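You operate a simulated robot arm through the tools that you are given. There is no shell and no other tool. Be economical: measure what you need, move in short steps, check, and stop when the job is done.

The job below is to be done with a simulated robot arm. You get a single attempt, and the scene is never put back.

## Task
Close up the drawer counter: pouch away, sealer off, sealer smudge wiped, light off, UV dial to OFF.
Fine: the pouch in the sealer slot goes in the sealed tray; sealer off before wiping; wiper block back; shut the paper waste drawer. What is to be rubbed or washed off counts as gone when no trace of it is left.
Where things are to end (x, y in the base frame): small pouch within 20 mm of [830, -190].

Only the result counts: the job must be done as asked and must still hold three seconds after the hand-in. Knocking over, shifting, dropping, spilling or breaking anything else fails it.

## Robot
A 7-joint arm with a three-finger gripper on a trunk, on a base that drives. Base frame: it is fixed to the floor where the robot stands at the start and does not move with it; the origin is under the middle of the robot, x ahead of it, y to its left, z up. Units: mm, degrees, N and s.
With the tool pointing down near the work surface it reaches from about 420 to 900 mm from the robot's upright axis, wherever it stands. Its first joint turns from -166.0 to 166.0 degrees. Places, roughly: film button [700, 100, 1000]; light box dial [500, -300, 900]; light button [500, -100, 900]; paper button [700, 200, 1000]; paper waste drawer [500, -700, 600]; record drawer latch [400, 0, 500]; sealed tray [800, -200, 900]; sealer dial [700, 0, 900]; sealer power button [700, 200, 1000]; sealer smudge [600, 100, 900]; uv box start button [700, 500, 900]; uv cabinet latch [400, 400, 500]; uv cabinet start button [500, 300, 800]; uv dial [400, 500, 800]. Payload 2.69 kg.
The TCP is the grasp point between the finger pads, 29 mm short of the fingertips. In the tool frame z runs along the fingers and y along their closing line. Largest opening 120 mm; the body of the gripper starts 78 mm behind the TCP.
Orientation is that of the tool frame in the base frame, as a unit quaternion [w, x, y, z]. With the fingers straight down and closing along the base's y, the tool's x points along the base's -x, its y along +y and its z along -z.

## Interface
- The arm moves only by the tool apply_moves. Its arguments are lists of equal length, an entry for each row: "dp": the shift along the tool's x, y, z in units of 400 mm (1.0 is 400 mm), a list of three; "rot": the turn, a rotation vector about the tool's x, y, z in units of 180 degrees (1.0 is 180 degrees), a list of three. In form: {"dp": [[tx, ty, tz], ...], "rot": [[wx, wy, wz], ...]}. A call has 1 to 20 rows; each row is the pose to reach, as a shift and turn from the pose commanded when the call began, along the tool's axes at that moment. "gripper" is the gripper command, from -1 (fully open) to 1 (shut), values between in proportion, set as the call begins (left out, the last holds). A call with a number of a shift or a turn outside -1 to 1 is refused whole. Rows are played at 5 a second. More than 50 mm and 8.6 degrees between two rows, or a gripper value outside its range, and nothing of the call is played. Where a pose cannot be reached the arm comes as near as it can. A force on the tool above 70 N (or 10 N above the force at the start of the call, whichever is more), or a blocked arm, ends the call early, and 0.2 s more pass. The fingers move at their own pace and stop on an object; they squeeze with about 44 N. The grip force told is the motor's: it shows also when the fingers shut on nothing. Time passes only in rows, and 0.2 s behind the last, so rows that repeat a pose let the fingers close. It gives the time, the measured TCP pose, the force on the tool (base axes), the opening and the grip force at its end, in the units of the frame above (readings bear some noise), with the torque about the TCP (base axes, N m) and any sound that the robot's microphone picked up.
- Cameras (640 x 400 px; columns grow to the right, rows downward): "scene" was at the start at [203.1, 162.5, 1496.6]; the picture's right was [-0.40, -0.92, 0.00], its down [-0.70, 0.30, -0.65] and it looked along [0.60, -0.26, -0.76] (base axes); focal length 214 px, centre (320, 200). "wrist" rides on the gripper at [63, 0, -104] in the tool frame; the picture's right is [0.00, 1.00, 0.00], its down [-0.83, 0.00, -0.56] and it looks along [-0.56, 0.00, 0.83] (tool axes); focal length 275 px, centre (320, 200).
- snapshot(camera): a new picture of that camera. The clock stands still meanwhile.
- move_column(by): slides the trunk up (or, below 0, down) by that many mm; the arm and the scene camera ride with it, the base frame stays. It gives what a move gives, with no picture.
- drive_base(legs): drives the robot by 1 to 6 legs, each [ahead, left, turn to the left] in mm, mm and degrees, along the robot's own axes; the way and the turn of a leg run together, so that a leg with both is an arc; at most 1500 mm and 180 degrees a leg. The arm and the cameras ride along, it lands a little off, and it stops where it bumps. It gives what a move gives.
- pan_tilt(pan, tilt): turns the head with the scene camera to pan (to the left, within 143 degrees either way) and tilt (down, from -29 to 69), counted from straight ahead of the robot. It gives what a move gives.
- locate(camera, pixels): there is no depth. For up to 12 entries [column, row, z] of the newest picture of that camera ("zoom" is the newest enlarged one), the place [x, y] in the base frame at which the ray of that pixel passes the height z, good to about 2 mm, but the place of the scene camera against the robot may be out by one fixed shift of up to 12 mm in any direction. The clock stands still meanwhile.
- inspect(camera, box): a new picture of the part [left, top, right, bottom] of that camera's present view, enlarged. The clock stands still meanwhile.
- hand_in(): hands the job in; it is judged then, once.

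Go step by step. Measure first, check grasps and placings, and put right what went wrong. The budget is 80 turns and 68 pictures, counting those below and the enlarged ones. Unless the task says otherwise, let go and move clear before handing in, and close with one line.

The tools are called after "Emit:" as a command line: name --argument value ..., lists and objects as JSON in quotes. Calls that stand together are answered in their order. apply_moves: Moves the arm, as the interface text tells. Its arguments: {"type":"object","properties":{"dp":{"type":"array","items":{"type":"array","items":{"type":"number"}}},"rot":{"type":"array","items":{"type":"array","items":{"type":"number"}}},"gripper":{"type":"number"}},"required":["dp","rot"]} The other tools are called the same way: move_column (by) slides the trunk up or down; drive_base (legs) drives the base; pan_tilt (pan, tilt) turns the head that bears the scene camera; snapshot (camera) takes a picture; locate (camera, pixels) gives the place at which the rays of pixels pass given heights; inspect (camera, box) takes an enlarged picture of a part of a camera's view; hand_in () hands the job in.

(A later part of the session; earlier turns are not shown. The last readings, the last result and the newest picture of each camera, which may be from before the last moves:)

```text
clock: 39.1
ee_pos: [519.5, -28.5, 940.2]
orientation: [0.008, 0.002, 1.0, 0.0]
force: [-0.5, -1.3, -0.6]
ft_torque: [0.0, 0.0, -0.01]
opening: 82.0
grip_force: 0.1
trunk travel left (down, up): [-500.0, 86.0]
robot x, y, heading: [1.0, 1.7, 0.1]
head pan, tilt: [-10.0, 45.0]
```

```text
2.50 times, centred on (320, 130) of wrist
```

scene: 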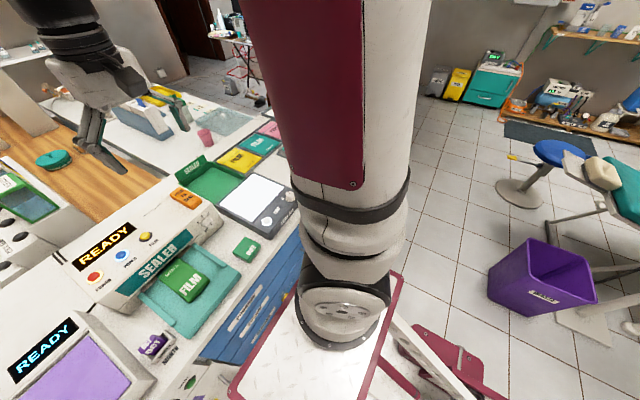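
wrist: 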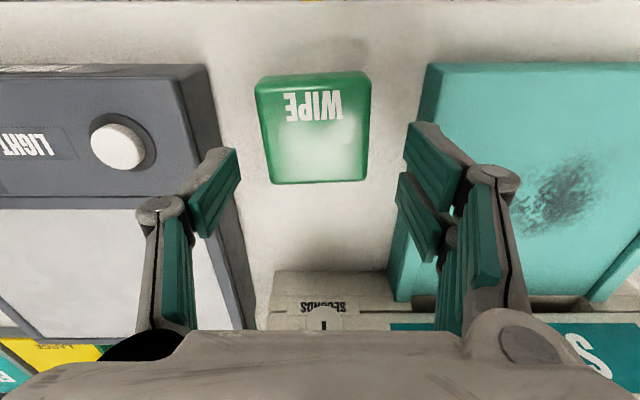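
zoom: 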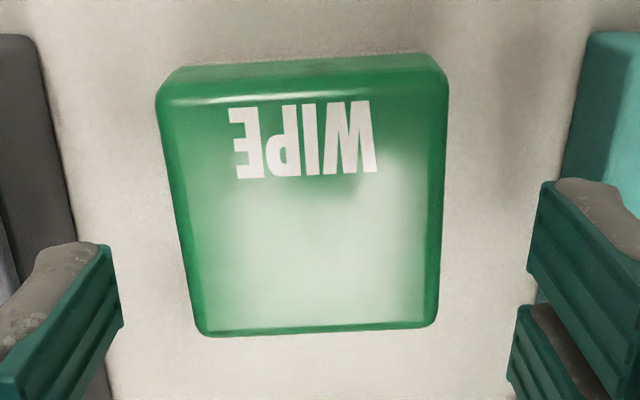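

The block's centre is at (519, −32). I'll shift −2 mm in y, lower to TCP ~903 and grip.

Emit:
apply_moves --dp '[[0, -0.005, 0], [0, -0.005, 0.03], [0, -0.005, 0.06], [0, -0.005, 0.08], [0, -0.005, 0.0925]]' --rot '[[0, 0, 0], [0, 0, 0], [0, 0, 0], [0, 0, 0], [0, 0, 0]]'

Emit:
apply_moves --dp '[[0, 0, 0], [0, 0, 0], [0, 0, 0], [0, 0, 0]]' --rot '[[0, 0, 0], [0, 0, 0], [0, 0, 0], [0, 0, 0]]' --gripper 1

Emit:
snapshot --camera "wrist"

```text
clock: 40.3
ee_pos: [518.8, -34.0, 903.8]
orientation: [0.008, 0.001, 1.0, 0.0]
force: [0.2, 0.0, -1.4]
ft_torque: [0.0, 0.0, 0.0]
opening: 81.8
grip_force: 0.2
trunk travel left (down, up): [-500.0, 86.0]
robot x, y, heading: [-0.5, 0.5, 0.0]
head pan, tilt: [-10.0, 45.0]
```

```text
clock: 41.3
ee_pos: [519.6, -33.3, 903.8]
orientation: [0.007, 0.001, 1.0, 0.0]
force: [0.4, 0.5, 2.1]
ft_torque: [-0.08, 0.04, 0.03]
opening: 63.1
grip_force: 44.3
trunk travel left (down, up): [-500.0, 86.0]
robot x, y, heading: [1.8, 0.3, 0.2]
head pan, tilt: [-10.0, 45.0]
```

```text
34 pictures are left
```

wrist: 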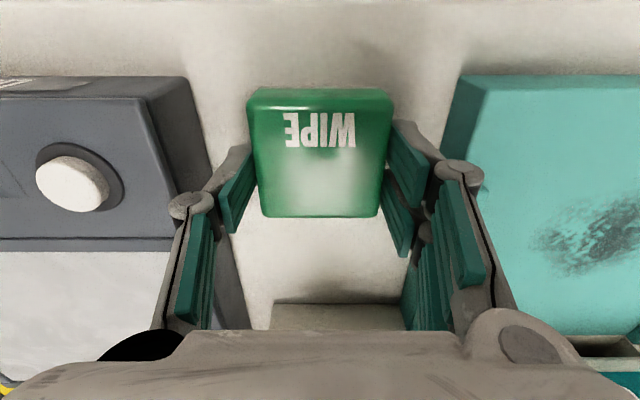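

The block is gripped at 63 mm; home is TCP (519,−33,904). I'll lift it, carry it over the smudge and come down to just above the plate.

Emit:
apply_moves --dp '[[0, 0, -0.1], [0, 0, -0.175], [-0.02, 0.08, -0.175], [-0.04, 0.16, -0.175], [-0.06, 0.24, -0.175], [-0.085, 0.32, -0.175], [-0.11, 0.4175, -0.175], [-0.11, 0.4175, -0.13], [-0.11, 0.4175, -0.1]]' --rot '[[0, 0, 0], [0, 0, 0], [0, 0, 0], [0, 0, 0], [0, 0, 0], [0, 0, 0], [0, 0, 0], [0, 0, 0], [0, 0, 0]]'

Emit:
snapshot --camera "wrist"

```text
clock: 43.3
ee_pos: [562.4, 132.4, 943.9]
orientation: [0.008, 0.001, 1.0, 0.001]
force: [-0.7, -0.1, -0.8]
ft_torque: [-0.01, 0.03, -0.03]
opening: 63.1
grip_force: 44.0
trunk travel left (down, up): [-500.0, 86.0]
robot x, y, heading: [-0.9, -0.2, 0.0]
head pan, tilt: [-10.0, 45.0]
```

```text
33 pictures are left
```

wrist: 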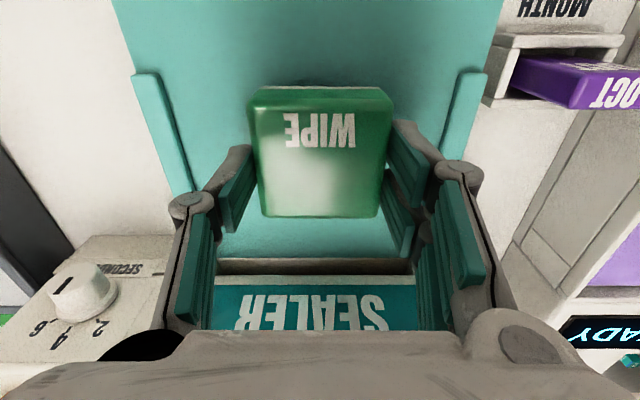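

Well aligned over the smudge. I'll lower in 2 mm steps until the block touches.

Emit:
apply_moves --dp '[[0, 0, 0.005], [0, 0, 0.01], [0, 0, 0.015], [0, 0, 0.02], [0, 0, 0.025]]' --rot '[[0, 0, 0], [0, 0, 0], [0, 0, 0], [0, 0, 0], [0, 0, 0]]'

```text
clock: 44.5
ee_pos: [562.8, 133.6, 935.0]
orientation: [0.009, 0.002, 1.0, 0.0]
force: [0.3, -0.7, 4.0]
ft_torque: [-0.15, 0.04, 0.0]
opening: 63.2
grip_force: 43.8
trunk travel left (down, up): [-500.0, 86.0]
robot x, y, heading: [-3.9, -0.0, -0.0]
head pan, tilt: [-10.0, 45.0]
```

Contact at about TCP 935. I'll press 1–1.5 mm further and scrub across the smudge area.

Emit:
apply_moves --dp '[[0, 0, 0.004], [0.04, 0, 0.004], [0.08, 0, 0.004], [0.04, 0, 0.004], [0, 0, 0.004], [-0.04, 0, 0.004], [-0.08, 0, 0.004], [-0.08, 0.05, 0.004], [-0.04, 0.05, 0.004], [0, 0.05, 0.004], [0.04, 0.05, 0.004], [0.08, 0.05, 0.004], [0.08, 0, 0.004], [0.08, -0.055, 0.004], [0.04, -0.055, 0.004], [0, -0.055, 0.004], [-0.04, -0.055, 0.004], [-0.08, -0.055, 0.004], [-0.04, 0, 0.004], [0, 0, 0.004]]' --rot '[[0, 0, 0], [0, 0, 0], [0, 0, 0], [0, 0, 0], [0, 0, 0], [0, 0, 0], [0, 0, 0], [0, 0, 0], [0, 0, 0], [0, 0, 0], [0, 0, 0], [0, 0, 0], [0, 0, 0], [0, 0, 0], [0, 0, 0], [0, 0, 0], [0, 0, 0], [0, 0, 0], [0, 0, 0], [0, 0, 0]]'

Emit:
inspect --camera "scene" --box '[260, 150, 500, 300]'

```text
clock: 48.7
ee_pos: [563.9, 134.9, 932.6]
orientation: [0.008, 0.002, 1.0, 0.0]
force: [0.2, -0.2, 4.3]
ft_torque: [-0.07, 0.21, 0.02]
opening: 63.1
grip_force: 43.8
trunk travel left (down, up): [-500.0, 86.0]
robot x, y, heading: [0.5, 1.2, -0.2]
head pan, tilt: [-10.0, 45.0]
```

```text
2.67 times, centred on (380, 225) of scene
```

zoom: 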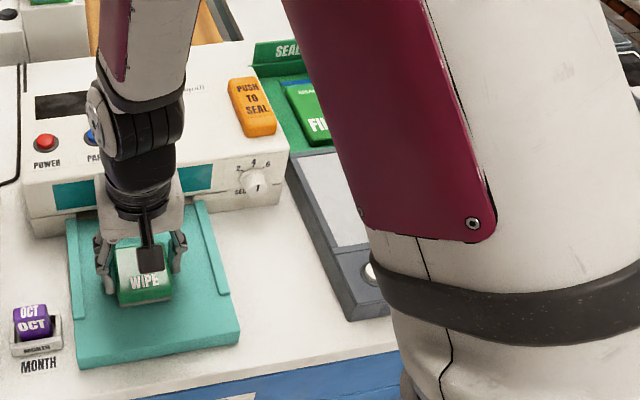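

No trace shows around the block. I'll lift it and move back over home, where the wrist camera also sees the plate.

Emit:
apply_moves --dp '[[0, 0, -0.1], [0, -0.08, -0.15], [0.02, -0.16, -0.15], [0.05, -0.24, -0.15], [0.08, -0.33, -0.15], [0.11, -0.4175, -0.15]]' --rot '[[0, 0, 0], [0, 0, 0], [0, 0, 0], [0, 0, 0], [0, 0, 0], [0, 0, 0]]'

Emit:
snapshot --camera "wrist"

Emit:
inspect --camera "scene" --box '[240, 210, 380, 300]'

```text
clock: 50.1
ee_pos: [519.0, -33.1, 991.0]
orientation: [0.007, 0.001, 1.0, 0.0]
force: [0.4, 0.5, -1.0]
ft_torque: [-0.01, -0.01, -0.03]
opening: 63.3
grip_force: 44.1
trunk travel left (down, up): [-500.0, 86.0]
robot x, y, heading: [2.6, 2.8, 0.1]
head pan, tilt: [-10.0, 45.0]
```

```text
31 pictures are left
```

wrist: 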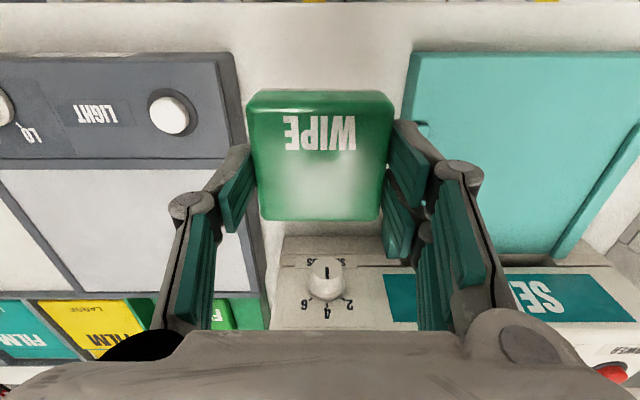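

```text
4.44 times, centred on (310, 255) of scene
```

zoom: 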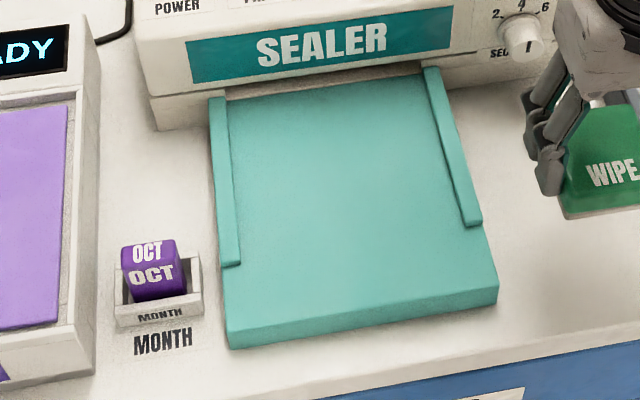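

The plate is clean, so I'll set the block back down at home (TCP z ≈ 904).

Emit:
apply_moves --dp '[[0, 0, 0.1], [0, 0, 0.18], [0, 0, 0.2], [0, 0, 0.208], [0, 0, 0.213], [0, 0, 0.218]]' --rot '[[0, 0, 0], [0, 0, 0], [0, 0, 0], [0, 0, 0], [0, 0, 0], [0, 0, 0]]'

```text
clock: 51.5
ee_pos: [519.3, -33.3, 905.3]
orientation: [0.008, 0.001, 1.0, 0.0]
force: [-0.9, -0.3, -1.0]
ft_torque: [-0.01, -0.02, -0.02]
opening: 63.2
grip_force: 43.9
trunk travel left (down, up): [-500.0, 86.0]
robot x, y, heading: [-1.1, -1.0, -0.1]
head pan, tilt: [-10.0, 45.0]
```

Emit:
apply_moves --dp '[[0, 0, 0.004], [0, 0, 0.008], [0, 0, 0.012]]' --rot '[[0, 0, 0], [0, 0, 0], [0, 0, 0]]'

```text
clock: 52.3
ee_pos: [519.8, -34.0, 901.3]
orientation: [0.01, 0.001, 1.0, 0.0]
force: [-0.7, 0.4, 30.2]
ft_torque: [0.11, 0.1, -0.01]
opening: 63.4
grip_force: 43.8
trunk travel left (down, up): [-500.0, 86.0]
robot x, y, heading: [1.4, -1.6, -0.1]
head pan, tilt: [-10.0, 45.0]
```

The block is firmly on the counter. I'll open to 82 mm, rise and check.

Emit:
apply_moves --dp '[[0, 0, -0.004], [0, 0, -0.004], [0, 0, -0.004], [0, 0, -0.06], [0, 0, -0.16], [0.03, 0, -0.28], [0.06, 0, -0.4], [0.06, 0, -0.5]]' --rot '[[0, 0, 0], [0, 0, 0], [0, 0, 0], [0, 0, 0], [0, 0, 0], [0, 0, 0], [0, 0, 0], [0, 0, 0]]' --gripper -0.367

Emit:
snapshot --camera "wrist"

Emit:
pan_tilt --pan 35 --tilt 60

Emit:
snapshot --camera "scene"

```text
clock: 54.1
ee_pos: [492.1, -36.4, 1103.1]
orientation: [0.008, 0.001, 1.0, 0.0]
force: [-0.1, 0.3, -0.3]
ft_torque: [0.04, 0.02, 0.04]
opening: 81.8
grip_force: 0.1
trunk travel left (down, up): [-500.0, 86.0]
robot x, y, heading: [1.6, -3.3, -0.2]
head pan, tilt: [-10.0, 45.0]
```

```text
29 pictures are left
```

wrist: 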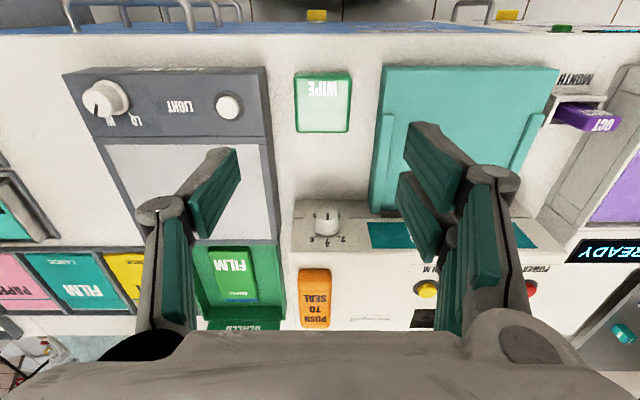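

```text
clock: 55.2
ee_pos: [492.6, -35.6, 1102.8]
orientation: [0.007, 0.001, 1.0, 0.0]
force: [0.5, 0.8, -0.4]
ft_torque: [0.0, 0.0, -0.03]
opening: 81.8
grip_force: 0.1
trunk travel left (down, up): [-500.0, 86.0]
robot x, y, heading: [0.4, -1.5, -0.2]
head pan, tilt: [35.0, 60.0]
```

```text
28 pictures are left
```

scene: 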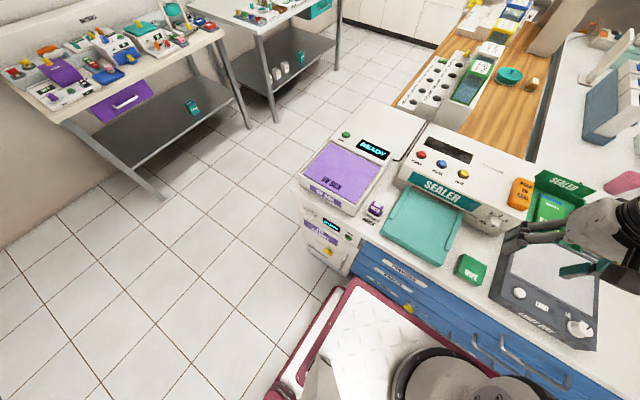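

The block is back in place and the counter is clean. For the dial and drawer I need to back away, so I'll check that the floor behind is free.

Emit:
pan_tilt --pan 140 --tilt 45

Emit:
snapshot --camera "scene"

Emit:
pan_tilt --pan -140 --tilt 45

Emit:
snapshot --camera "scene"

```text
clock: 57.0
ee_pos: [492.7, -36.0, 1102.9]
orientation: [0.008, 0.001, 1.0, 0.0]
force: [-0.2, -0.6, 0.4]
ft_torque: [-0.03, 0.0, 0.02]
opening: 82.1
grip_force: 0.0
trunk travel left (down, up): [-500.0, 86.0]
robot x, y, heading: [1.4, -3.5, 0.0]
head pan, tilt: [140.0, 45.0]
```

```text
27 pictures are left
```

scene: 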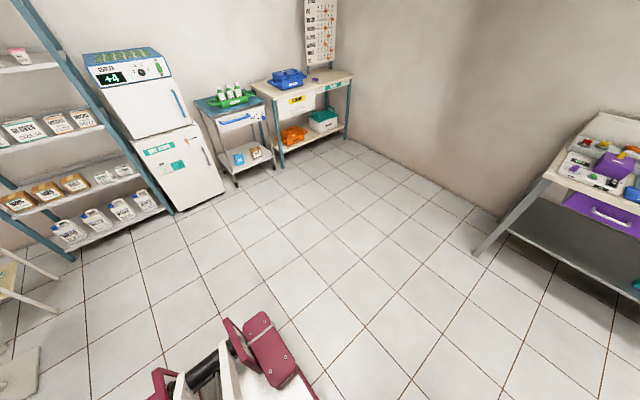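

```text
clock: 60.9
ee_pos: [492.5, -36.7, 1101.9]
orientation: [0.008, 0.002, 1.0, 0.0]
force: [-0.7, 0.5, -0.3]
ft_torque: [-0.04, 0.02, -0.01]
opening: 81.8
grip_force: 0.0
trunk travel left (down, up): [-500.0, 86.0]
robot x, y, heading: [0.4, 0.7, 0.1]
head pan, tilt: [-140.0, 45.0]
```

```text
26 pictures are left
```

scene: 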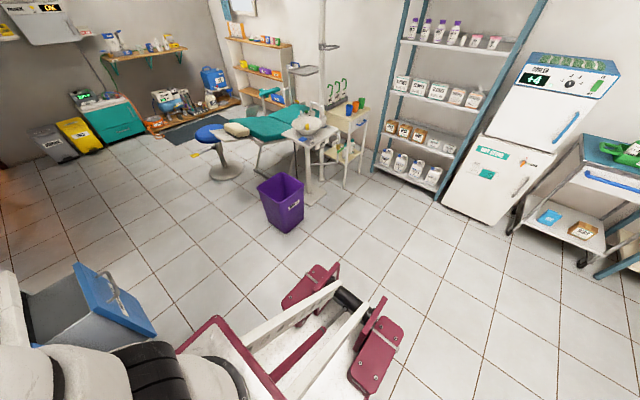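

The floor behind is free. The open drawer with its blue front and handle is at (115,300), so I'll locate it at a few heights.

Emit:
inspect --camera "scene" --box '[0, 240, 200, 380]'

Emit:
locate --camera "scene" --pixels '[[76, 265, 800], [155, 335, 800], [76, 265, 700], [155, 335, 700], [120, 300, 700], [300, 205, 0], [290, 180, 300]]'

```text
2.86 times, centred on (100, 310) of scene
```

zoom: 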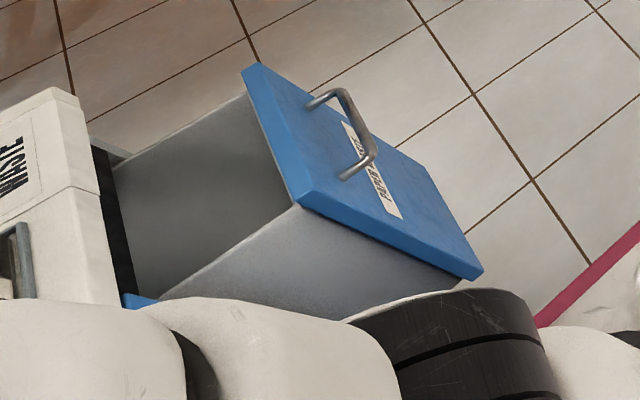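

```text
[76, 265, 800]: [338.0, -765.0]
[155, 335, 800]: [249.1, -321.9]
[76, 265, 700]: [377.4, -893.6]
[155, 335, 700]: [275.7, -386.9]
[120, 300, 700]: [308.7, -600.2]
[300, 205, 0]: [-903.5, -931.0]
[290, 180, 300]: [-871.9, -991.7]
```

I'll pin down the drawer front from its four corners at several heights.

Emit:
locate --camera "zoom" --pixels '[[245, 68, 850], [245, 68, 800], [300, 205, 850], [300, 205, 800], [300, 205, 750], [482, 272, 700], [482, 272, 600], [482, 272, 500], [345, 92, 750], [372, 155, 750], [115, 165, 820]]'

```text
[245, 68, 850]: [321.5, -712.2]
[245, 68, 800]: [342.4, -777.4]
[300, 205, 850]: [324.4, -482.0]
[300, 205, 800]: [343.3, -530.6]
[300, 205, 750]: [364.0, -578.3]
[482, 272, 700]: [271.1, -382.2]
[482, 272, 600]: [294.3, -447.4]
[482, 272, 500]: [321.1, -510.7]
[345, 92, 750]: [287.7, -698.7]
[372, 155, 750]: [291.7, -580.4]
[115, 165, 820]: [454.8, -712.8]
```

The drawer front stands at x≈340, y −530 to −777, z ≈ 480–800, and must be pushed in +x. The dial is also on a front face, so I'll drive back 400 mm and left 350 mm, then look at the dial.

Emit:
drive_base --legs '[[-400, 0, 0], [0, 350, 0]]'

Emit:
pan_tilt --pan 10 --tilt 45

Emit:
snapshot --camera "scene"

```text
clock: 65.3
ee_pos: [90.3, 316.3, 1102.4]
orientation: [0.008, 0.0, 1.0, 0.0]
force: [-0.1, -0.2, 0.9]
ft_torque: [0.0, -0.05, -0.03]
opening: 82.1
grip_force: 0.1
trunk travel left (down, up): [-500.0, 86.0]
robot x, y, heading: [-405.7, 351.2, 0.5]
head pan, tilt: [-140.0, 45.0]
```

```text
clock: 67.6
ee_pos: [90.3, 316.7, 1101.6]
orientation: [0.008, 0.0, 1.0, 0.0]
force: [-0.3, -0.6, 0.2]
ft_torque: [0.01, -0.04, -0.01]
opening: 81.9
grip_force: 0.1
trunk travel left (down, up): [-500.0, 86.0]
robot x, y, heading: [-402.9, 348.2, 0.2]
head pan, tilt: [10.0, 45.0]
```

```text
24 pictures are left
```

scene: 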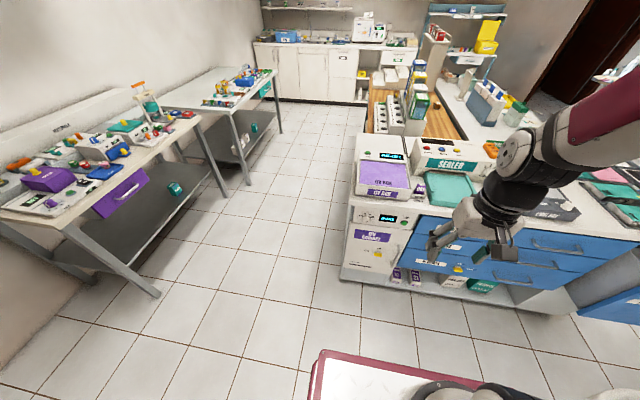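

Emit:
inspect --camera "scene" --box '[335, 185, 425, 245]'

Emit:
locate --camera "scene" --pixels '[[364, 215, 800], [364, 215, 780], [364, 215, 760], [347, 204, 840], [408, 224, 800]]'

```text
6.67 times, centred on (380, 215) of scene
```

zoom: 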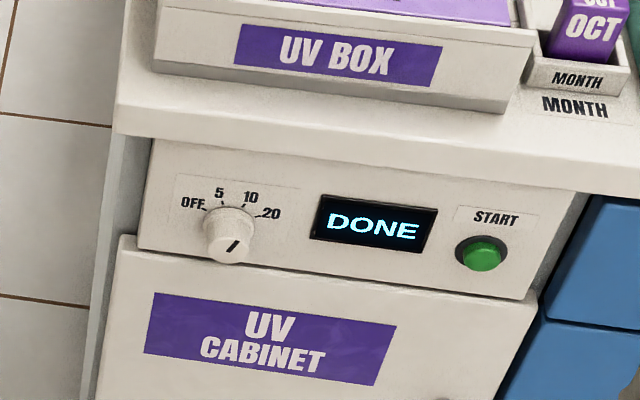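

```text
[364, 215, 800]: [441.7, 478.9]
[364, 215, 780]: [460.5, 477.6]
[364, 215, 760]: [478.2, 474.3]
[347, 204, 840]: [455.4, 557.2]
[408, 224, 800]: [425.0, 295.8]
```

The dial is labelled OFF/5/10/20 and its mark seems to point towards 20. I'll turn the tool horizontal and move to a standoff in front of it for a close view.

Emit:
apply_moves --dp '[[-0.031, 0.034, 0.0625], [-0.0625, 0.0675, 0.125], [-0.094, 0.101, 0.1875], [-0.125, 0.135, 0.25], [-0.156, 0.169, 0.3125], [-0.1875, 0.2025, 0.375], [-0.219, 0.236, 0.4375], [-0.25, 0.27, 0.5], [-0.281, 0.304, 0.5625], [-0.3125, 0.3375, 0.625], [-0.344, 0.371, 0.6875], [-0.375, 0.405, 0.75], [-0.375, 0.405, 0.75]]' --rot '[[0, -0.0417, 0], [0, -0.0833, 0], [0, -0.125, 0], [0, -0.1667, 0], [0, -0.2083, 0], [0, -0.25, 0], [0, -0.2917, 0], [0, -0.3333, 0], [0, -0.375, 0], [0, -0.4167, 0], [0, -0.4583, 0], [0, -0.5, 0], [0, -0.5, 0]]'

Emit:
snapshot --camera "wrist"

```text
clock: 70.4
ee_pos: [245.3, 477.6, 804.5]
orientation: [0.713, 0.0, 0.701, 0.0]
force: [-0.6, 0.4, 0.7]
ft_torque: [0.01, 0.0, -0.02]
opening: 82.0
grip_force: 0.0
out of reach, approached as far as the arm can: row 2, 3, 4, 5, 6, 7, 8
trunk travel left (down, up): [-500.0, 86.0]
robot x, y, heading: [-405.8, 350.5, 0.4]
head pan, tilt: [10.0, 45.0]
```

```text
22 pictures are left
```

wrist: 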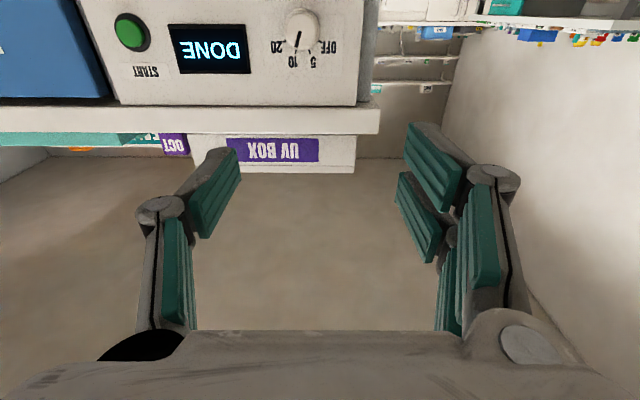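

The dial is now visible at (300,28), upside down. I'll enlarge it to read its mark.

Emit:
inspect --camera "wrist" --box '[250, 0, 350, 75]'

```text
5.33 times, centred on (300, 38) of wrist
```

zoom: 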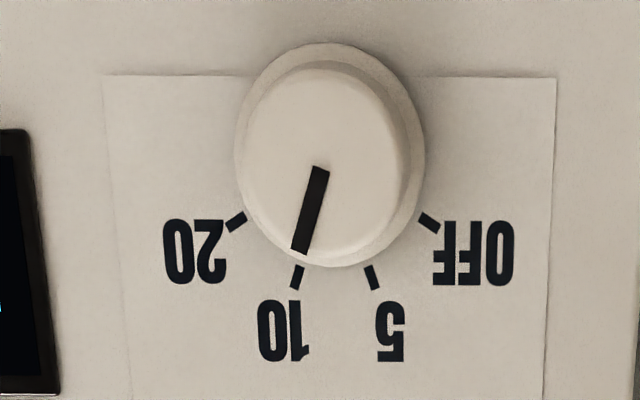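

The mark points at 10, and OFF is about 80° counter-clockwise as seen from the robot. I'll find the knob's height from this ray.

Emit:
locate --camera "wrist" --pixels '[[301, 30, 770], [301, 30, 790], [301, 30, 810], [320, 107, 830], [320, 107, 850], [130, 32, 790], [320, 105, 860], [299, 27, 790]]'

Emit:
locate --camera "scene" --pixels '[[366, 218, 780], [366, 218, 790], [366, 218, 800], [366, 218, 770], [405, 224, 780]]'

```text
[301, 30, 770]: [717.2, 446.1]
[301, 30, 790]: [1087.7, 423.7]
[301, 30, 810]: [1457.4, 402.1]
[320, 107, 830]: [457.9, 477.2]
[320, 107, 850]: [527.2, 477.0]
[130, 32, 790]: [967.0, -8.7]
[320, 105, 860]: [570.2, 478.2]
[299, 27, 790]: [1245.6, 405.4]
```

```text
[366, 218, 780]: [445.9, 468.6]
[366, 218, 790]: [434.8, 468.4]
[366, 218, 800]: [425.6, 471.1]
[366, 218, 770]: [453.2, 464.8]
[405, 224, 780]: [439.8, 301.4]
```

The knob lies near y≈463, z≈755. I'll move in line with it, nearer, and measure again.

Emit:
apply_moves --dp '[[0.06, -0.018, 0.04], [0.12, -0.036, 0.1], [0.12, -0.036, 0.2], [0.12, -0.036, 0.2]]' --rot '[[0, 0, 0], [0, -0.005, 0], [0, -0.005, 0], [0, -0.005, 0]]' --gripper 0.1

Emit:
snapshot --camera "wrist"

```text
clock: 71.4
ee_pos: [326.2, 463.0, 756.5]
orientation: [0.718, 0.0, 0.696, 0.0]
force: [-0.3, 0.2, -0.7]
ft_torque: [-0.04, 0.0, 0.01]
opening: 54.1
grip_force: 0.1
trunk travel left (down, up): [-500.0, 86.0]
robot x, y, heading: [-406.4, 350.7, 0.3]
head pan, tilt: [10.0, 45.0]
```

```text
20 pictures are left
```

wrist: 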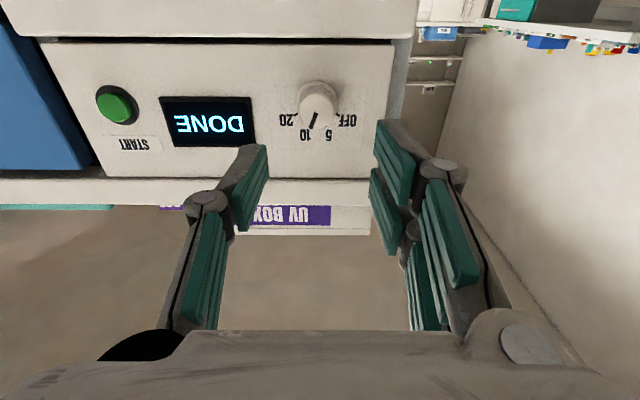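

I'll locate the knob face at (318,106) again from this nearer view.

Emit:
locate --camera "wrist" --pixels '[[317, 105, 750], [317, 105, 760], [317, 105, 770], [300, 105, 760], [337, 105, 760], [317, 180, 800], [317, 180, 820]]'

Emit:
inspect --camera "wrist" --box '[260, 60, 380, 140]'

```text
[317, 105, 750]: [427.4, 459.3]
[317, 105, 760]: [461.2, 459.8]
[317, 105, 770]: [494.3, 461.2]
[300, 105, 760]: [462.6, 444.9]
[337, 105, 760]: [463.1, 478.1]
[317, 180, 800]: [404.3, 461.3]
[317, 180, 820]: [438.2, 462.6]
```

```text
5.00 times, centred on (320, 100) of wrist
```

zoom: 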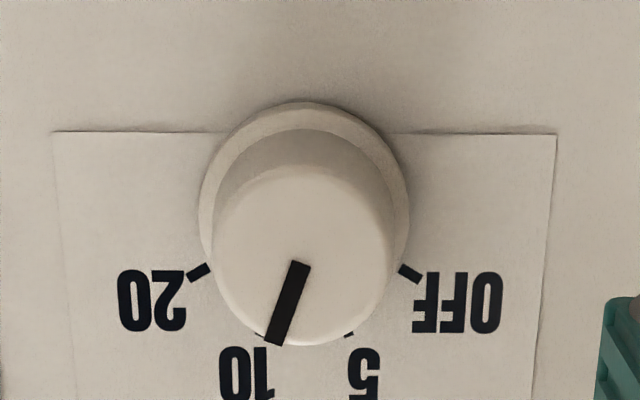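

The knob face is at about (423, 460, 754) with a 31 mm diameter. I'll pre-turn the gripper +40°, then advance until the tips overlap the knob.

Emit:
apply_moves --dp '[[0, -0.0075, 0], [0.001, -0.0075, 0.01], [0.002, -0.0075, 0.02], [0.003, -0.0075, 0.03], [0.004, -0.0075, 0.05], [0.005, -0.0075, 0.08], [0.007, -0.0075, 0.12], [0.009, -0.0075, 0.16], [0.01, -0.0075, 0.18], [0.0113, -0.0075, 0.202]]' --rot '[[0, 0.01, 0.044], [0, 0.01, 0.088], [0, 0.01, 0.132], [0, 0.01, 0.176], [0, 0.01, 0.22], [0, 0.01, 0.22], [0, 0.01, 0.22], [0, 0.01, 0.22], [0, 0.01, 0.22], [0, 0.01, 0.22]]'

Emit:
snapshot --camera "wrist"

```text
clock: 73.6
ee_pos: [407.8, 460.5, 756.1]
orientation: [0.664, 0.236, 0.666, 0.245]
force: [0.7, 0.2, 0.1]
ft_torque: [-0.01, -0.02, 0.04]
opening: 53.9
grip_force: 0.1
trunk travel left (down, up): [-500.0, 86.0]
robot x, y, heading: [-403.9, 351.0, 0.3]
head pan, tilt: [10.0, 45.0]
```

```text
18 pictures are left
```

wrist: 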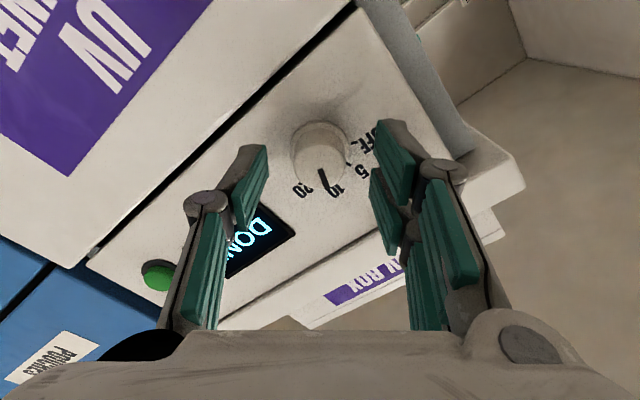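

The knob face sits about 15 mm past the TCP and is centred at column 321, so the pads overlap it. I'll close on it.

Emit:
apply_moves --dp '[[0, 0, 0], [0, 0, 0], [0, 0, 0]]' --rot '[[0, 0, 0], [0, 0, 0], [0, 0, 0]]' --gripper 1

```text
clock: 74.4
ee_pos: [406.2, 460.4, 754.6]
orientation: [0.665, 0.234, 0.666, 0.243]
force: [-0.3, -1.5, -2.4]
ft_torque: [-0.01, 0.09, -0.09]
opening: 27.2
grip_force: 44.6
trunk travel left (down, up): [-500.0, 86.0]
robot x, y, heading: [-401.7, 349.7, 0.3]
head pan, tilt: [10.0, 45.0]
```

Gripped at 27 mm with little side force. I'll turn 80° counter-clockwise (negative about the tool's z).

Emit:
apply_moves --dp '[[0, 0, 0], [0, 0, 0], [0, 0, 0], [0, 0, 0], [0, 0, 0], [0, 0, 0], [0, 0, 0], [0, 0, 0], [0, 0, 0], [0, 0, 0], [0, 0, 0], [0, 0, 0]]' --rot '[[0, 0, -0.04], [0, 0, -0.08], [0, 0, -0.12], [0, 0, -0.16], [0, 0, -0.2], [0, 0, -0.24], [0, 0, -0.28], [0, 0, -0.32], [0, 0, -0.36], [0, 0, -0.4], [0, 0, -0.444], [0, 0, -0.444]]'

Emit:
snapshot --camera "wrist"

```text
clock: 77.0
ee_pos: [405.6, 459.6, 754.6]
orientation: [0.665, -0.247, 0.662, -0.242]
force: [1.3, -17.6, -5.3]
ft_torque: [-0.03, 0.24, -0.61]
opening: 26.5
grip_force: 44.9
trunk travel left (down, up): [-500.0, 86.0]
robot x, y, heading: [-400.2, 348.3, 0.4]
head pan, tilt: [10.0, 45.0]
```

```text
17 pictures are left
```

wrist: 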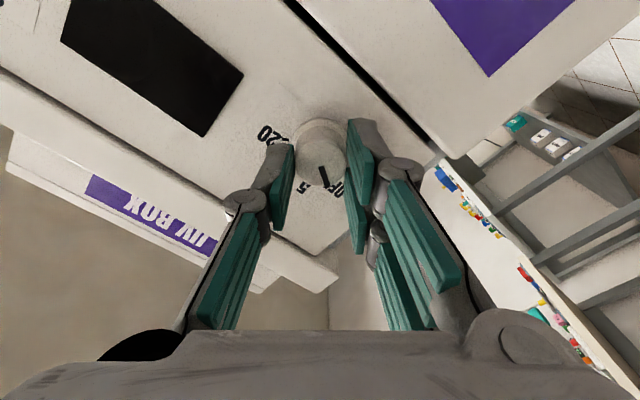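

The cabinet display is dark now. I'll open the gripper, back off and check the mark.

Emit:
apply_moves --dp '[[0, 0, 0], [0, 0, 0], [0, 0, -0.05], [0, 0, -0.12], [0, 0, -0.2]]' --rot '[[0, 0, 0], [0, 0, 0], [0, 0, 0], [0, 0, 0], [0, 0, 0]]' --gripper 0.1

Emit:
inspect --camera "wrist" --box '[200, 20, 440, 170]'

```text
clock: 78.2
ee_pos: [326.6, 459.6, 754.8]
orientation: [0.666, -0.248, 0.661, -0.24]
force: [0.1, 0.1, 0.3]
ft_torque: [-0.02, 0.01, -0.01]
opening: 54.0
grip_force: 0.0
trunk travel left (down, up): [-500.0, 86.0]
robot x, y, heading: [-399.8, 351.2, -0.0]
head pan, tilt: [10.0, 45.0]
```

```text
2.67 times, centred on (320, 95) of wrist
```

zoom: 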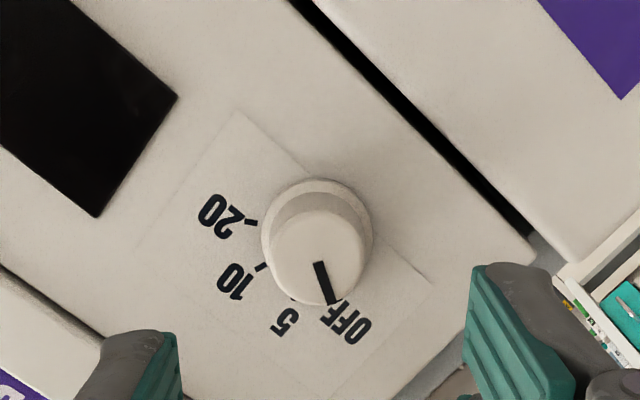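

The dial is at OFF. I'll retract the arm, level the gripper and close the fingers, then drive towards the waste drawer.

Emit:
apply_moves --dp '[[0, 0, -0.08], [0, 0, -0.16], [0, 0, -0.24], [0, 0, -0.32], [0, 0, -0.4], [0, 0, -0.5]]' --rot '[[0, 0, 0.037], [0, 0, 0.074], [0, 0, 0.111], [0, 0, 0.148], [0, 0, 0.185], [0, 0, 0.222]]' --gripper 1

Emit:
drive_base --legs '[[100, 0, 0], [0, -750, 0]]'

Emit:
pan_tilt --pan -20 --tilt 50

Emit:
snapshot --camera "scene"

```text
clock: 79.6
ee_pos: [126.4, 455.7, 754.6]
orientation: [0.708, -0.005, 0.706, 0.001]
force: [0.5, 0.3, 0.2]
ft_torque: [0.01, 0.02, 0.01]
opening: 0.0
grip_force: 28.4
trunk travel left (down, up): [-500.0, 86.0]
robot x, y, heading: [-402.6, 350.0, 0.4]
head pan, tilt: [10.0, 45.0]
```

```text
clock: 84.4
ee_pos: [235.3, -286.3, 753.8]
orientation: [0.708, -0.01, 0.706, 0.006]
force: [-1.4, 0.4, 1.0]
ft_torque: [-0.01, 0.02, 0.0]
opening: 0.3
grip_force: 28.8
trunk travel left (down, up): [-500.0, 86.0]
robot x, y, heading: [-291.9, -397.9, 0.8]
head pan, tilt: [10.0, 45.0]
```

```text
clock: 85.4
ee_pos: [235.9, -286.5, 754.9]
orientation: [0.708, -0.011, 0.706, 0.006]
force: [0.1, -0.3, 0.6]
ft_torque: [0.02, -0.03, -0.03]
opening: 0.0
grip_force: 28.7
trunk travel left (down, up): [-500.0, 86.0]
robot x, y, heading: [-298.5, -402.9, 0.8]
head pan, tilt: [-20.0, 50.0]
```

```text
15 pictures are left
```

scene: 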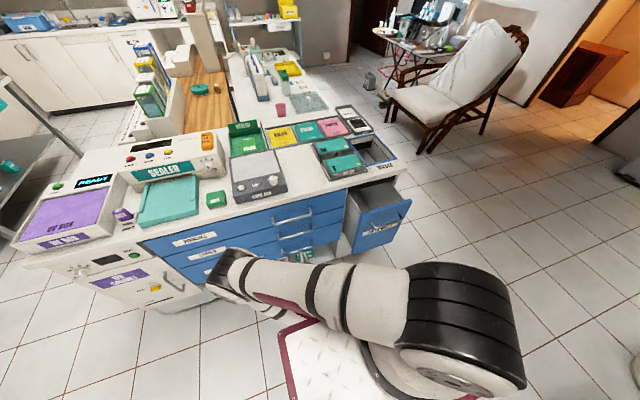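

The open drawer is at (378,218). I'll look closer and locate its front.

Emit:
inspect --camera "scene" --box '[330, 150, 430, 260]'

Emit:
locate --camera "zoom" --pixels '[[300, 160, 800], [300, 160, 830], [455, 135, 800], [455, 135, 830]]'

```text
3.64 times, centred on (380, 205) of scene
```

zoom: 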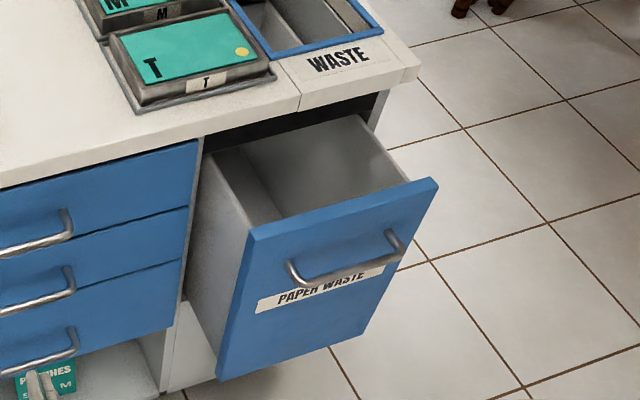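

```text
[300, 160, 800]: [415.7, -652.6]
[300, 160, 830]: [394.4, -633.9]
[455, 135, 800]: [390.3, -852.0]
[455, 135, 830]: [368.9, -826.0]
```

I'll locate the drawer front's corners and handle.

Emit:
locate --camera "zoom" --pixels '[[250, 238, 800], [250, 238, 770], [437, 182, 800], [437, 182, 770], [218, 380, 550], [218, 380, 500], [350, 338, 550], [350, 338, 500], [345, 275, 740], [345, 275, 710], [300, 345, 600], [175, 325, 600]]'

```text
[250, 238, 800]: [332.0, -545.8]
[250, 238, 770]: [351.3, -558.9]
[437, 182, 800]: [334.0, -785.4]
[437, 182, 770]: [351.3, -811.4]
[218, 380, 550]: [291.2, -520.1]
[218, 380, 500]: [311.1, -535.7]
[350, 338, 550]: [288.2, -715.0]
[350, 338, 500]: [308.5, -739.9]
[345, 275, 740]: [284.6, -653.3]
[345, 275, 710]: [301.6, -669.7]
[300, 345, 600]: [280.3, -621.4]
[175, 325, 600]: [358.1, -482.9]
```

The drawer front is at x≈330–340, y −542 to −785, z 470–800, with its handle near z 735. I'll bring the closed fingers in front of it at y −660, z 650, below the handle.

Emit:
apply_moves --dp '[[0.026, -0.0935, -0.01], [0.052, -0.187, -0.02], [0.078, -0.2805, -0.03], [0.104, -0.374, -0.04], [0.13, -0.4675, -0.04], [0.156, -0.561, -0.04], [0.182, -0.6545, -0.04], [0.208, -0.748, -0.04], [0.234, -0.8415, -0.04], [0.26, -0.935, -0.04], [0.26, -0.935, -0.04]]' --rot '[[0, 0, 0], [0, 0, 0], [0, 0, 0], [0, 0, 0], [0, 0, 0], [0, 0, 0], [0, 0, 0], [0, 0, 0], [0, 0, 0], [0, 0, 0], [0, 0, 0]]'

Emit:
snapshot --camera "wrist"

Emit:
snapshot --camera "scene"

```text
clock: 87.8
ee_pos: [230.1, -659.8, 656.9]
orientation: [0.708, -0.012, 0.706, 0.008]
force: [-1.0, -0.8, -0.2]
ft_torque: [-0.01, 0.03, 0.06]
opening: 0.0
grip_force: 29.2
out of reach, approached as far as the arm can: row 2, 3, 4, 5, 6, 7, 8
trunk travel left (down, up): [-500.0, 86.0]
robot x, y, heading: [-292.0, -399.4, 1.1]
head pan, tilt: [-20.0, 50.0]
```

```text
13 pictures are left
```

wrist: 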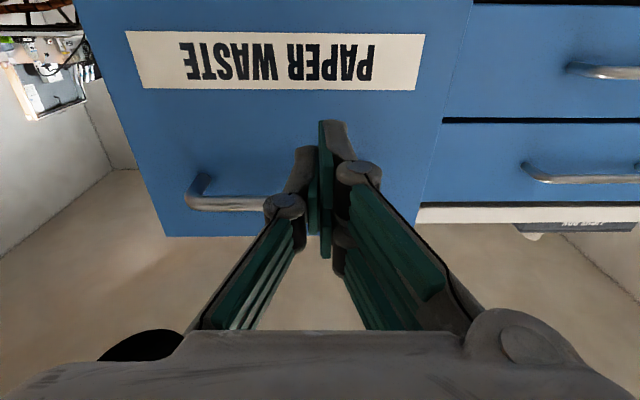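

```text
12 pictures are left
```

scene: 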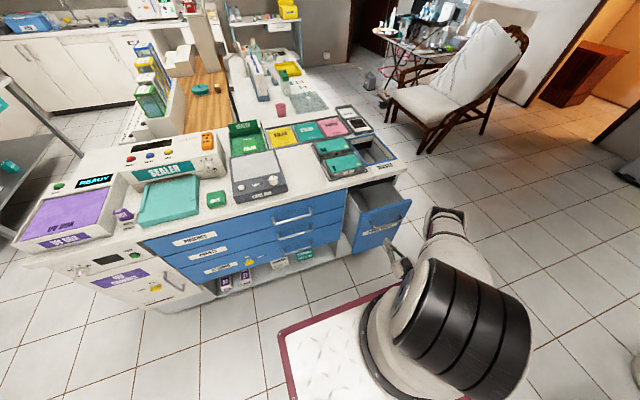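

The fingers aim at the label area, clear of the handle. I'll push forward, slowing down, with the force stop as guard.

Emit:
apply_moves --dp '[[0, 0, 0.06], [0, 0, 0.12], [0, 0, 0.15], [0, 0, 0.18], [0, 0, 0.21], [0, 0, 0.24], [0, 0, 0.27], [0, 0, 0.3], [0, 0, 0.33], [0, 0, 0.36], [0, 0, 0.38], [0, 0, 0.4]]' --rot '[[0, 0, 0], [0, 0, 0], [0, 0, 0], [0, 0, 0], [0, 0, 0], [0, 0, 0], [0, 0, 0], [0, 0, 0], [0, 0, 0], [0, 0, 0], [0, 0, 0], [0, 0, 0]]'

Emit:
snapshot --camera "wrist"

```text
clock: 90.4
ee_pos: [387.8, -657.1, 653.6]
orientation: [0.708, -0.011, 0.706, 0.007]
force: [-0.4, 0.3, -0.2]
ft_torque: [0.03, -0.05, 0.0]
opening: 0.1
grip_force: 28.3
trunk travel left (down, up): [-500.0, 86.0]
robot x, y, heading: [-291.8, -402.6, 0.8]
head pan, tilt: [-20.0, 50.0]
```

```text
11 pictures are left
```

wrist: 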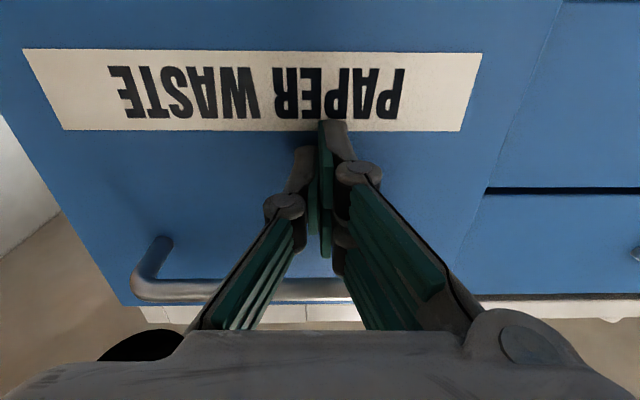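

The force reads zero, so I can't tell whether the fingers have moved the drawer. I'll continue with small steps.

Emit:
apply_moves --dp '[[0, 0, 0.015], [0, 0, 0.03], [0, 0, 0.045], [0, 0, 0.06], [0, 0, 0.07], [0, 0, 0.08], [0, 0, 0.09], [0, 0, 0.1]]' --rot '[[0, 0, 0], [0, 0, 0], [0, 0, 0], [0, 0, 0], [0, 0, 0], [0, 0, 0], [0, 0, 0], [0, 0, 0]]'

Emit:
snapshot --camera "wrist"

Emit:
inspect --camera "scene" --box '[300, 150, 460, 290]'

```text
clock: 92.2
ee_pos: [428.5, -656.2, 653.8]
orientation: [0.708, -0.011, 0.706, 0.006]
force: [0.2, -0.3, -0.2]
ft_torque: [-0.04, 0.02, 0.0]
opening: 0.2
grip_force: 28.7
trunk travel left (down, up): [-500.0, 86.0]
robot x, y, heading: [-293.3, -395.3, 0.8]
head pan, tilt: [-20.0, 50.0]
```

```text
10 pictures are left
```

wrist: 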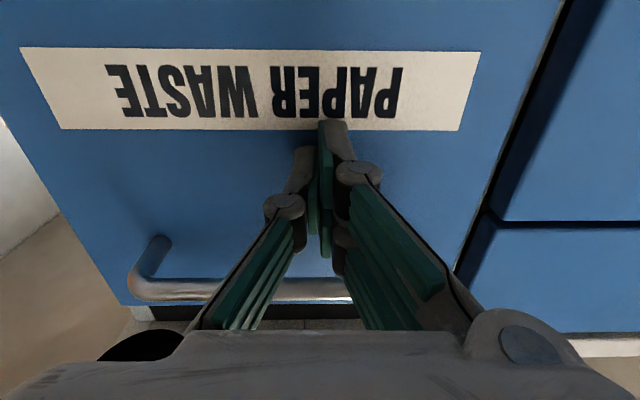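

```text
2.86 times, centred on (380, 220) of scene
```

zoom: 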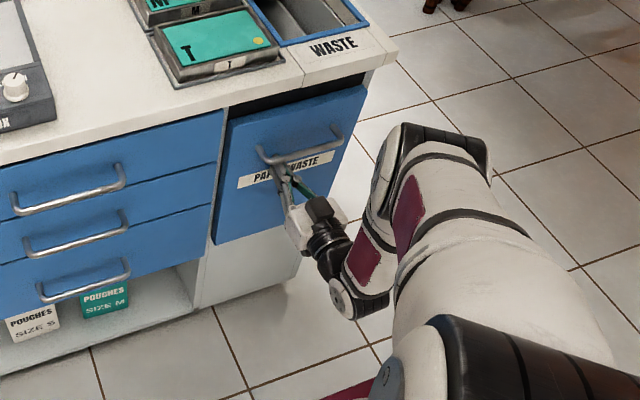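

The label stays fixed in the wrist view, so the drawer is moving in with little resistance. A gap remains, so I'll keep pushing.

Emit:
apply_moves --dp '[[0, 0, 0.01], [0, 0, 0.02], [0, 0, 0.03], [0, 0, 0.04], [0, 0, 0.05], [0, 0, 0.06], [0, 0, 0.07], [0, 0, 0.08], [0, 0, 0.09], [0, 0, 0.1]]' --rot '[[0, 0, 0], [0, 0, 0], [0, 0, 0], [0, 0, 0], [0, 0, 0], [0, 0, 0], [0, 0, 0], [0, 0, 0], [0, 0, 0], [0, 0, 0]]'

Emit:
inspect --camera "scene" --box '[300, 150, 460, 290]'

```text
clock: 92.9
ee_pos: [429.7, -657.0, 651.2]
orientation: [0.707, -0.008, 0.707, 0.007]
force: [-25.1, 2.2, 12.3]
ft_torque: [-0.02, -0.31, -0.03]
opening: 6.2
grip_force: 27.8
trunk travel left (down, up): [-500.0, 86.0]
robot x, y, heading: [-292.8, -398.0, 1.1]
head pan, tilt: [-20.0, 50.0]
stopped in row 3: the force on the tool passed its limit at 79 N (the readings are from after the stop); the commanded pose is now the measured one
```

```text
2.86 times, centred on (380, 220) of scene
```

zoom: 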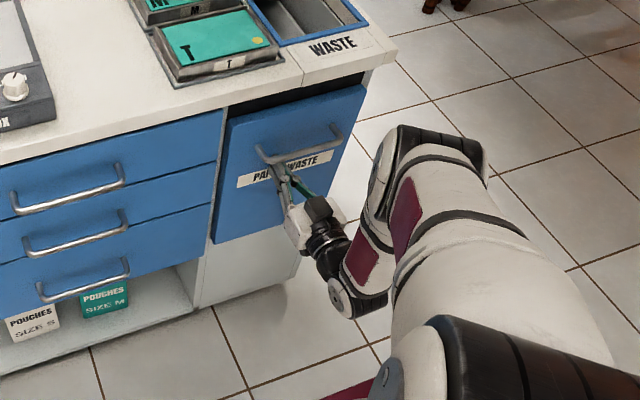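

The drawer hit its stop at 79 N with its front at x≈458, flush with its neighbours. I'll back off and look.

Emit:
apply_moves --dp '[[0, 0, -0.05], [0, 0, -0.15], [0, 0, -0.27], [0, 0, -0.39], [0, 0, -0.45]]' --rot '[[0, 0, 0], [0, 0, 0], [0, 0, 0], [0, 0, 0], [0, 0, 0]]'

Emit:
snapshot --camera "scene"

Emit:
inspect --camera "scene" --box '[120, 110, 320, 230]'

Emit:
inspect --camera "scene" --box '[310, 130, 430, 260]'

```text
clock: 94.1
ee_pos: [251.0, -659.6, 654.3]
orientation: [0.707, -0.009, 0.707, 0.007]
force: [-0.3, -0.1, -0.2]
ft_torque: [-0.04, -0.03, 0.03]
opening: 0.0
grip_force: 29.3
trunk travel left (down, up): [-500.0, 86.0]
robot x, y, heading: [-289.0, -399.7, 1.0]
head pan, tilt: [-20.0, 50.0]
```

```text
7 pictures are left
```

scene: 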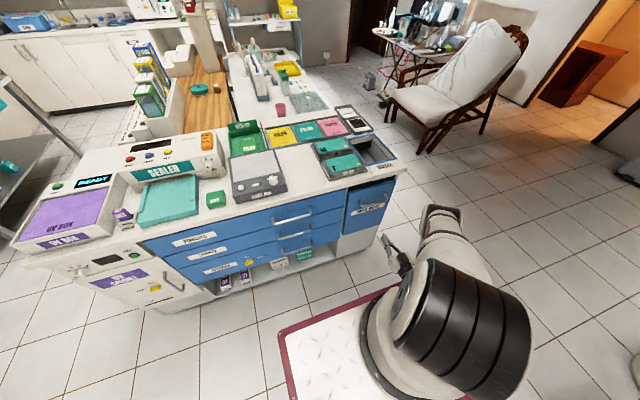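

```text
3.20 times, centred on (220, 170) of scene
```

zoom: 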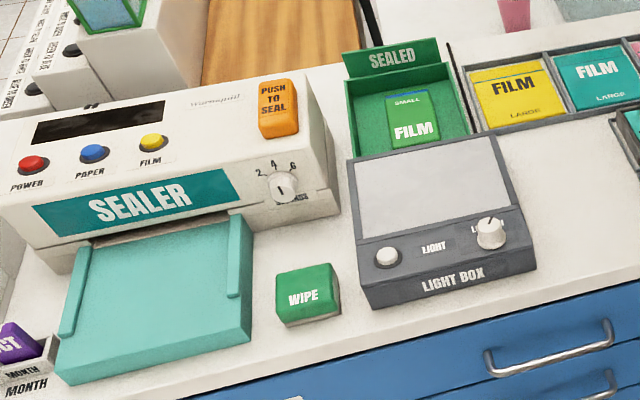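

```text
3.08 times, centred on (370, 195) of scene
```

zoom: 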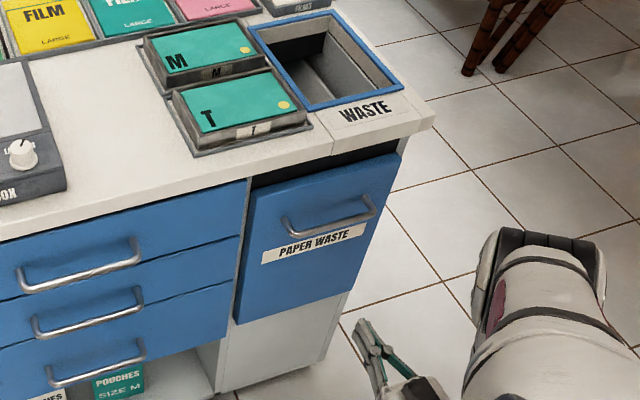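

Everything looks right. I'll compare the waste drawer's front with the neighbouring drawer's front to be sure it is fully shut.

Emit:
locate --camera "zoom" --pixels '[[251, 192, 800], [402, 155, 800], [246, 182, 810], [246, 182, 800], [2, 240, 810], [238, 325, 470], [234, 318, 470], [190, 360, 470]]'

```text
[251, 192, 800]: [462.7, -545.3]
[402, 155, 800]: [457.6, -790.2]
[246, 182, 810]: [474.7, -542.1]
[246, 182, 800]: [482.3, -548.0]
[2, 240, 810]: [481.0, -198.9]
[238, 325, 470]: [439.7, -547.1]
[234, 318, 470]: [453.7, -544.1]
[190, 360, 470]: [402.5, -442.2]
```

The waste drawer front reads x≈460 against ≈475–480 for its neighbour, so it may stand slightly proud. I'll zoom in on the joint.

Emit:
inspect --camera "scene" --box '[325, 180, 405, 230]'

Emit:
inspect --camera "wrist" --box '[60, 0, 640, 300]'

```text
8.00 times, centred on (365, 205) of scene
```

zoom: 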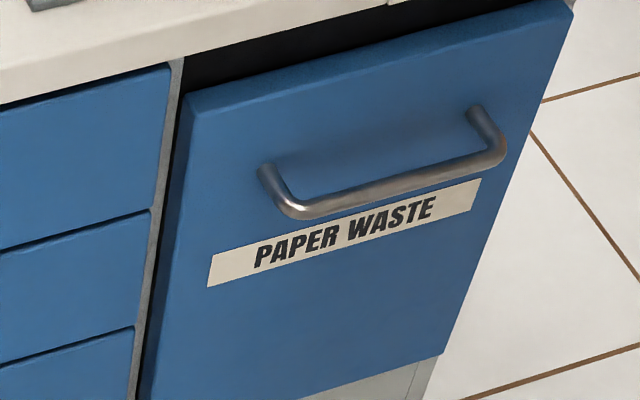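

```text
1.10 times, centred on (350, 150) of wrist
```

zoom: 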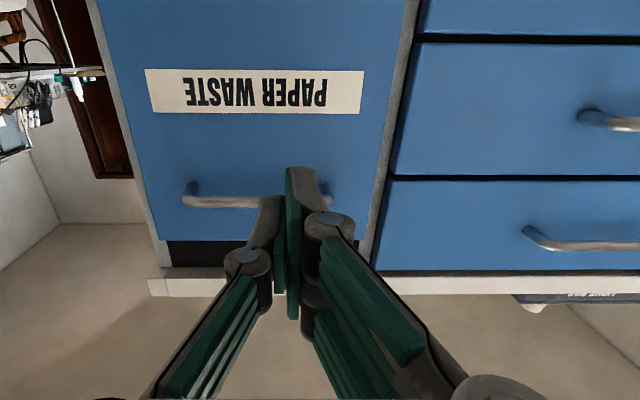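

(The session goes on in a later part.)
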